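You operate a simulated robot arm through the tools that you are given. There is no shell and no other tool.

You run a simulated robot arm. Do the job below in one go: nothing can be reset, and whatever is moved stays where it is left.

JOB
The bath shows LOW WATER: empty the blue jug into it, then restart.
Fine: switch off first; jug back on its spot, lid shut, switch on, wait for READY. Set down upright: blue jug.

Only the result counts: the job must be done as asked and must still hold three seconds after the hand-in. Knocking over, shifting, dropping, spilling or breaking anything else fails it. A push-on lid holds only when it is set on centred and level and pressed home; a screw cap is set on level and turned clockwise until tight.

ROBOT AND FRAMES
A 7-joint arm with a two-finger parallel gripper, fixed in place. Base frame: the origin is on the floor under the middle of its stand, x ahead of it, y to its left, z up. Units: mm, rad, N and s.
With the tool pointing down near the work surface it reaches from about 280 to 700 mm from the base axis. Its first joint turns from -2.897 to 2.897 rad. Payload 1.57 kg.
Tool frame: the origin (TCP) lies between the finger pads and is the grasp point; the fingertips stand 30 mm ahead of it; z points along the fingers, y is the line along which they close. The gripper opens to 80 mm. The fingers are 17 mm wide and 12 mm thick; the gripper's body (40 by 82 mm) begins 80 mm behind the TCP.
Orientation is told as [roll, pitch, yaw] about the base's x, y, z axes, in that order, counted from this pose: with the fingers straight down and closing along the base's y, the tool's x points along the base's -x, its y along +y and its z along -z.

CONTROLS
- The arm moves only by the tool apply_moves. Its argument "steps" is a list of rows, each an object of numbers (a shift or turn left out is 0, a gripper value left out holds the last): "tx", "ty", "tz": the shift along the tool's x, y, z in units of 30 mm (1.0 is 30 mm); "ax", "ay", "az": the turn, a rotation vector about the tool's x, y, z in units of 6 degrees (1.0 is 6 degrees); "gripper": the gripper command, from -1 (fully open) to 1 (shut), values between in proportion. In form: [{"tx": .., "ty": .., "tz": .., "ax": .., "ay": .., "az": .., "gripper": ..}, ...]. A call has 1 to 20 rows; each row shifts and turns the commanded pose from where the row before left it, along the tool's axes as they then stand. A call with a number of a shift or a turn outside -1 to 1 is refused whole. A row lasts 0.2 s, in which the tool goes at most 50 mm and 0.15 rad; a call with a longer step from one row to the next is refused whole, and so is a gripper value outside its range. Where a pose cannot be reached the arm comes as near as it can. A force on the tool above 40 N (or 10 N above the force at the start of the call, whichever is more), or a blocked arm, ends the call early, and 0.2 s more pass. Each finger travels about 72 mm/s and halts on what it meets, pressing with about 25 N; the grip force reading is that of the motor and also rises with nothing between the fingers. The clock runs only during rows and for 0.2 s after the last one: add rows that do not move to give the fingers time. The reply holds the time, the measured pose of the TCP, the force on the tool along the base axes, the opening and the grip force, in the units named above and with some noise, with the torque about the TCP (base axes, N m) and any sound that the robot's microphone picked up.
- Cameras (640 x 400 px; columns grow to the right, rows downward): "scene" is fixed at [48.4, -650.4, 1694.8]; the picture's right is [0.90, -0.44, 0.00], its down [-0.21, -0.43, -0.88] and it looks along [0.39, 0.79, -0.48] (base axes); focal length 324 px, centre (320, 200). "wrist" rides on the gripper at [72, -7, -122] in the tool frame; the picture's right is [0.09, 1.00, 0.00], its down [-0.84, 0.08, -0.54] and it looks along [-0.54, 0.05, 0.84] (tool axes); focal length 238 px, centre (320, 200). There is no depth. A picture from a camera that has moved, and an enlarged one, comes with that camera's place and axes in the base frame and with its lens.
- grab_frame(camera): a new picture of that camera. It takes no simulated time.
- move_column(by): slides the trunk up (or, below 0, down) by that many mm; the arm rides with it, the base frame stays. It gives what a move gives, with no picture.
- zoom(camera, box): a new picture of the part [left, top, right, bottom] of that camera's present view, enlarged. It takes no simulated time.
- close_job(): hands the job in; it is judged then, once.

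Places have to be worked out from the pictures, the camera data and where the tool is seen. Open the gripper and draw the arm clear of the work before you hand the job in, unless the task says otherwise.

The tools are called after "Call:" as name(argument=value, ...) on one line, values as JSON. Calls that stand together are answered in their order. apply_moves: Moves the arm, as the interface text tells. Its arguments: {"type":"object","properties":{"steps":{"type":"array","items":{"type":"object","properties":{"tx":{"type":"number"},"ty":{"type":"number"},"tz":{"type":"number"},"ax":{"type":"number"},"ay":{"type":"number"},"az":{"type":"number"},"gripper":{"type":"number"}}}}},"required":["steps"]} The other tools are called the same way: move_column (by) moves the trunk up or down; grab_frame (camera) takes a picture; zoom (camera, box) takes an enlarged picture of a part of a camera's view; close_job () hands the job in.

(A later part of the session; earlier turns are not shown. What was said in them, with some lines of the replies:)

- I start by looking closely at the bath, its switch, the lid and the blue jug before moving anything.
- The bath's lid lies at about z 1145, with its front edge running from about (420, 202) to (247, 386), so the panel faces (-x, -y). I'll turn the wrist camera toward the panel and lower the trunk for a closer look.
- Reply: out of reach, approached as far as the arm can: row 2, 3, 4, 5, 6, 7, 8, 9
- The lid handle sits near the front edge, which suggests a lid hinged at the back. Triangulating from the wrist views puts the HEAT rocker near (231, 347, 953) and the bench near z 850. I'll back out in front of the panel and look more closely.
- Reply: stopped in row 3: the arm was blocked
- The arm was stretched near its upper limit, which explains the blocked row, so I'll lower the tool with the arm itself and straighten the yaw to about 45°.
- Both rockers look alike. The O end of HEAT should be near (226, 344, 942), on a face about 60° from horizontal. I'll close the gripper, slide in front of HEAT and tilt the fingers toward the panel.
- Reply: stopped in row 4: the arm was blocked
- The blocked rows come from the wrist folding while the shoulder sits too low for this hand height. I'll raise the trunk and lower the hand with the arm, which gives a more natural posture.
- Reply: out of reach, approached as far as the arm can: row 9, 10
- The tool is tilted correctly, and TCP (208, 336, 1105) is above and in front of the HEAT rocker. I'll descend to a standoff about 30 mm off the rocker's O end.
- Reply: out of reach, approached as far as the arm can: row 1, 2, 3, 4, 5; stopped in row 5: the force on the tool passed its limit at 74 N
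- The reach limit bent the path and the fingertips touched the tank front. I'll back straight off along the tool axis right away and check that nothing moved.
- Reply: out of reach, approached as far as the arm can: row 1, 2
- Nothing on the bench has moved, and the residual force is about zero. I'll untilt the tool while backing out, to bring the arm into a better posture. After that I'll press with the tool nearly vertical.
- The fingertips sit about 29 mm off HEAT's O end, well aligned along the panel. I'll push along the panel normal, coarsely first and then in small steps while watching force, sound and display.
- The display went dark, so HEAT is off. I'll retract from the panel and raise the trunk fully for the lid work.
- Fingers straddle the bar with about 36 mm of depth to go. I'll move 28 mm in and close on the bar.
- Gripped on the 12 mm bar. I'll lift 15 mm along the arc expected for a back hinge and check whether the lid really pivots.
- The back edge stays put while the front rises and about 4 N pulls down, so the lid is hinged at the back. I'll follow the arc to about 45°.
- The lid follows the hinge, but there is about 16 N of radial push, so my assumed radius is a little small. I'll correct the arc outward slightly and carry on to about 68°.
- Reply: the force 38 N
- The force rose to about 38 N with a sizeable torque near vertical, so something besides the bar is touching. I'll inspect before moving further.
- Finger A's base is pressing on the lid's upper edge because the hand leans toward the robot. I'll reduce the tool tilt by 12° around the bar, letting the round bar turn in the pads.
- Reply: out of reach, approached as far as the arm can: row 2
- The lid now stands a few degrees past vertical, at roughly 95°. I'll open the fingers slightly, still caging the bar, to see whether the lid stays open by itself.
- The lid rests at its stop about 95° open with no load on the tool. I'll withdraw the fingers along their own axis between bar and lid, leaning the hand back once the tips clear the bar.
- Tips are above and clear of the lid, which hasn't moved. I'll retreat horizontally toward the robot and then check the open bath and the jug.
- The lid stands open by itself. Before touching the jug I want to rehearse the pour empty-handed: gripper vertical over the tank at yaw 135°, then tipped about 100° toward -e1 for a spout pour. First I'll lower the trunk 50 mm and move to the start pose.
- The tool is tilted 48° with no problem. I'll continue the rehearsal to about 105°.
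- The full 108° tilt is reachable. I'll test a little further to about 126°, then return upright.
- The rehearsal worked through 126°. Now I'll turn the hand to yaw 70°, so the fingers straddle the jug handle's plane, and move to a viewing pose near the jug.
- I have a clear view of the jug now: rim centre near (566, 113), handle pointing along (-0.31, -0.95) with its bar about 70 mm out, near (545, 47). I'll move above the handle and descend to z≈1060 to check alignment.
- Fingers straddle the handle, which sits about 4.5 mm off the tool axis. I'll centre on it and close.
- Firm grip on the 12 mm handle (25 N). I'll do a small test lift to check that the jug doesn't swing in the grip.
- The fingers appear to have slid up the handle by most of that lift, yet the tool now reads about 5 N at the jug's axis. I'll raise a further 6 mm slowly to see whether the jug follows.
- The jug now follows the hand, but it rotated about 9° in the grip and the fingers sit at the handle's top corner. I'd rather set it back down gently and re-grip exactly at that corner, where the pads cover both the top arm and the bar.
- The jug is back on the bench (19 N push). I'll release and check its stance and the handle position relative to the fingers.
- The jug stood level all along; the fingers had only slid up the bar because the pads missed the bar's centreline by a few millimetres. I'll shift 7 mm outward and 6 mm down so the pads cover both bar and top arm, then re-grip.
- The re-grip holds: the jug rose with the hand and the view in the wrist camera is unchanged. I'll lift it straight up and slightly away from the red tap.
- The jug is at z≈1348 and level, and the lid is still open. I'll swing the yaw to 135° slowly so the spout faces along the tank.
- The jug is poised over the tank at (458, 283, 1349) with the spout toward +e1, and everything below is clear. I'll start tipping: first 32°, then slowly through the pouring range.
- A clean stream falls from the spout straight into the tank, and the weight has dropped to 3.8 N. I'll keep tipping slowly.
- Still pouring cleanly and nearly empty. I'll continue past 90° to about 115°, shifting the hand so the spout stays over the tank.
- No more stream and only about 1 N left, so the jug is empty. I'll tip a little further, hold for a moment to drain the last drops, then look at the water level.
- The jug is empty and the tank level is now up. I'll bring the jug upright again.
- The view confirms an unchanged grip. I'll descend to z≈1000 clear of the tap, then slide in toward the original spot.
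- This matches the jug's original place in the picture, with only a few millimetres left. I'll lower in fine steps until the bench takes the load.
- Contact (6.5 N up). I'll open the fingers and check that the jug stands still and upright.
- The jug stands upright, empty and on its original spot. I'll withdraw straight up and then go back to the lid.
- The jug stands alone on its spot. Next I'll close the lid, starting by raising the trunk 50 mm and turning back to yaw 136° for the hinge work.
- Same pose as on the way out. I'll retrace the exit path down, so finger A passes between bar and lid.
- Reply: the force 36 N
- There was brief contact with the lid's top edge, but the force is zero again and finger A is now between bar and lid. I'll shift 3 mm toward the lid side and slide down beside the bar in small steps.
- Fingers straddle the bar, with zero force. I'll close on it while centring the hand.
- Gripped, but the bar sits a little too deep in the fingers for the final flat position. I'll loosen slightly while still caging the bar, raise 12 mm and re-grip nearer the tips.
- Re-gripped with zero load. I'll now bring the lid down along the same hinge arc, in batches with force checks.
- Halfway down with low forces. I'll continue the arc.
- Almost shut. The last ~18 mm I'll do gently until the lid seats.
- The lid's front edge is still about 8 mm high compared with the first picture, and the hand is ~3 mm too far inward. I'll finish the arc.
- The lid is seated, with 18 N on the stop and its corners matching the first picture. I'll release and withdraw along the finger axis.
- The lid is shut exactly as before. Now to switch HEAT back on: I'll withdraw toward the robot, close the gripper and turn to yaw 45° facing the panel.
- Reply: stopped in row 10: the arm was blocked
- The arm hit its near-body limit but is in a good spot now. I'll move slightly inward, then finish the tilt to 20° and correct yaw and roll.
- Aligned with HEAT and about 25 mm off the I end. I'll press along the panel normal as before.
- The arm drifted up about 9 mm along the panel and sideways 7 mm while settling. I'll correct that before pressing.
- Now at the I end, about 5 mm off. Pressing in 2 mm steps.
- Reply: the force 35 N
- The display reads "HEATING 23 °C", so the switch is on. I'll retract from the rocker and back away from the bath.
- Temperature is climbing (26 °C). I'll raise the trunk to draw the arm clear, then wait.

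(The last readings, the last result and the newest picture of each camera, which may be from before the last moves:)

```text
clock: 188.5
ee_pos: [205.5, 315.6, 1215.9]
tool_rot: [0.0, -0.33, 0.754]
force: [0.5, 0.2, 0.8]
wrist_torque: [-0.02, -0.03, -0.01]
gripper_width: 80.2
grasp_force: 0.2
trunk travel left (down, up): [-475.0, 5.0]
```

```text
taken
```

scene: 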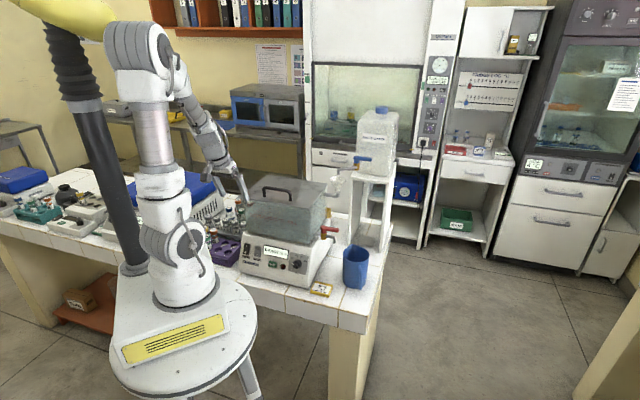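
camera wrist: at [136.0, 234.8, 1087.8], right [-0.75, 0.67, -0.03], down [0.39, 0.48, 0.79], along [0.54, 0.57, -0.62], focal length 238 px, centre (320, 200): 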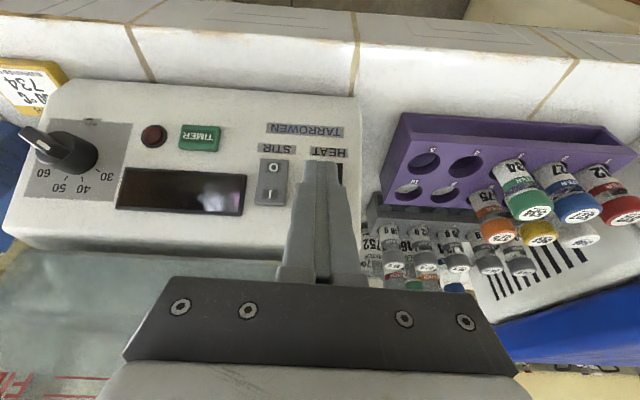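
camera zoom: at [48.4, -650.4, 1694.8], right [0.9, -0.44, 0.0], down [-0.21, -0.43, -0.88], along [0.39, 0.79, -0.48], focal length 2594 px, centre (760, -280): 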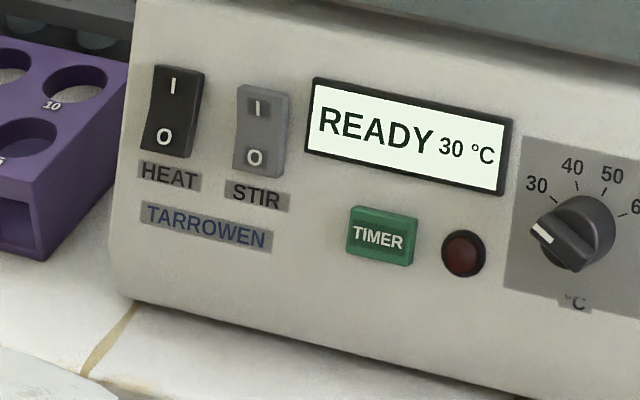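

READY 30 °C is showing, the lid is shut and the jug is on its spot. I'll draw the arm further up and away, then do a final check.

Call:
apply_moves(steps=[{"tz": -0.7}, {"tz": -0.7, "ay": 0.5}, {"tz": -0.7, "ay": 0.5}, {"tz": -0.7, "ay": 0.5}, {"tz": -0.7}, {}])

Call:
zoom(camera="scene", box=[220, 150, 400, 310])

Call:
zoom(camera="scene", box=[230, 235, 300, 285])

Call:
zoom(camera="scene", box=[300, 210, 400, 300])

```text
clock: 189.3
ee_pos: [191.8, 296.2, 1237.6]
tool_rot: [0.02, -0.106, 0.741]
force: [0.6, -0.1, -0.1]
wrist_torque: [-0.05, 0.02, 0.0]
gripper_width: 79.9
grasp_force: 0.0
trunk travel left (down, up): [-475.0, 5.0]
stopped in row 4: the arm was blocked; the commanded pose is now the measured one
```

```text
2.50 times, centred on (310, 230) of scene
camera zoom: at [48.4, -650.4, 1694.8], right [0.9, -0.44, 0.0], down [-0.21, -0.43, -0.88], along [0.39, 0.79, -0.48], focal length 811 px, centre (345, 125)
```

zoom: 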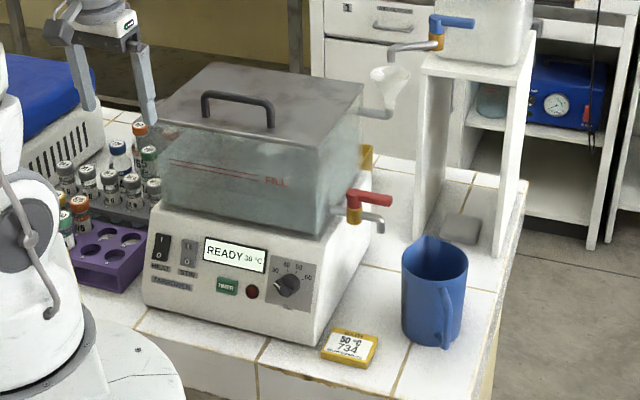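

```text
8.00 times, centred on (265, 260) of scene
camera zoom: at [48.4, -650.4, 1694.8], right [0.9, -0.44, 0.0], down [-0.21, -0.43, -0.88], along [0.39, 0.79, -0.48], focal length 2594 px, centre (760, -280)
```

zoom: 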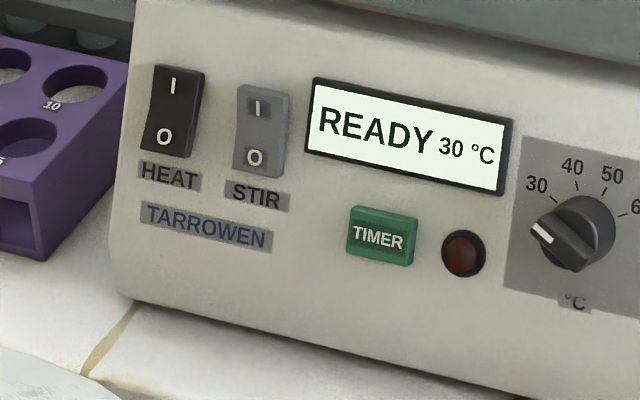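

```text
4.44 times, centred on (350, 255) of scene
camera zoom: at [48.4, -650.4, 1694.8], right [0.9, -0.44, 0.0], down [-0.21, -0.43, -0.88], along [0.39, 0.79, -0.48], focal length 1441 px, centre (187, -44)
```

zoom: 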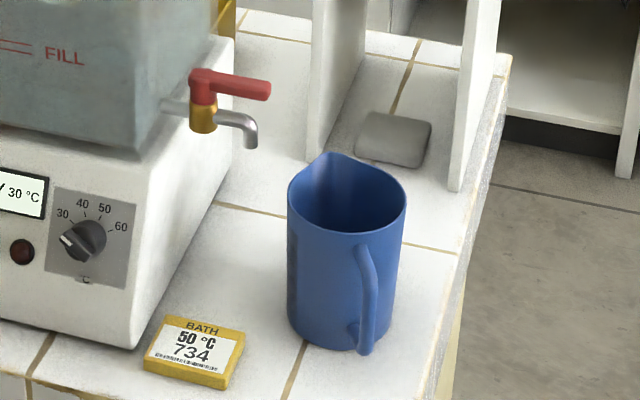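

Everything matches the start picture: jug on its spot, lid shut, READY showing. I'll lift the open hand a bit higher and away before handing in.

Call:
apply_moves(steps=[{"ty": -0.6}, {"ty": -0.6}, {"ty": -0.6}, {"ty": -0.6, "tz": -0.5}, {"tz": -0.8}, {"tz": -0.8}, {"tz": -0.8}, {}])

Call:
grab_frame(camera="scene")

Call:
zoom(camera="scene", box=[220, 150, 400, 310])

```text
clock: 191.1
ee_pos: [233.8, 237.6, 1327.4]
tool_rot: [0.024, -0.117, 0.747]
force: [0.5, 0.9, 0.3]
wrist_torque: [0.0, -0.05, -0.01]
gripper_width: 80.1
grasp_force: 0.0
trunk travel left (down, up): [-475.0, 5.0]
```

```text
taken
```

scene: 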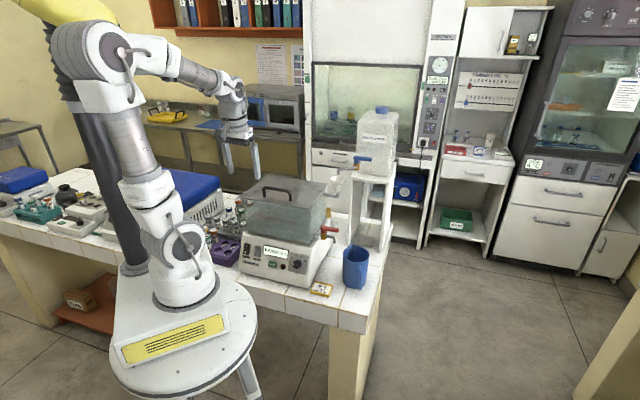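

```text
2.50 times, centred on (310, 230) of scene
camera zoom: at [48.4, -650.4, 1694.8], right [0.9, -0.44, 0.0], down [-0.21, -0.43, -0.88], along [0.39, 0.79, -0.48], focal length 811 px, centre (345, 125)
```

zoom: 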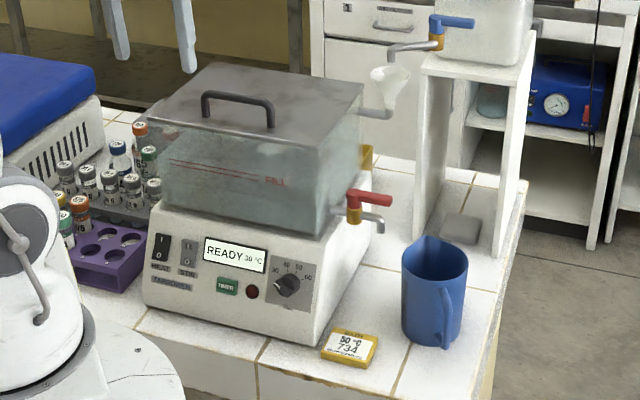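

The bath shows READY 30 °C with the lid shut. The empty blue jug is upright on its spot, and the arm is clear with the gripper open. I'm handing the job in.

Call:
close_job()

```text
The job is handed in.
```

I emptied the blue jug into the bath and restarted it. The display reads READY at 30 °C, and I've handed the job in.

- **Order of work:** I switched HEAT off first, and the display went dark. Then I opened the lid, poured the jug until it was empty, put it back, shut the lid and switched HEAT on again.
- **Jug:** it stands upright on its original spot, to within a few millimetres judging by the first picture.
- **Pour:** the stream fell straight into the tank, and I saw no water outside it.
- **Other contact:** the closed fingertips touched the tank front once at about 74 N, early on, when the arm hit its reach limit. Later the fingers pressed on the open lid's top edge at about 36 N. In the pictures nothing had moved or broken either time.
- **Left alone:** I did not change the STIR switch or the temperature dial.
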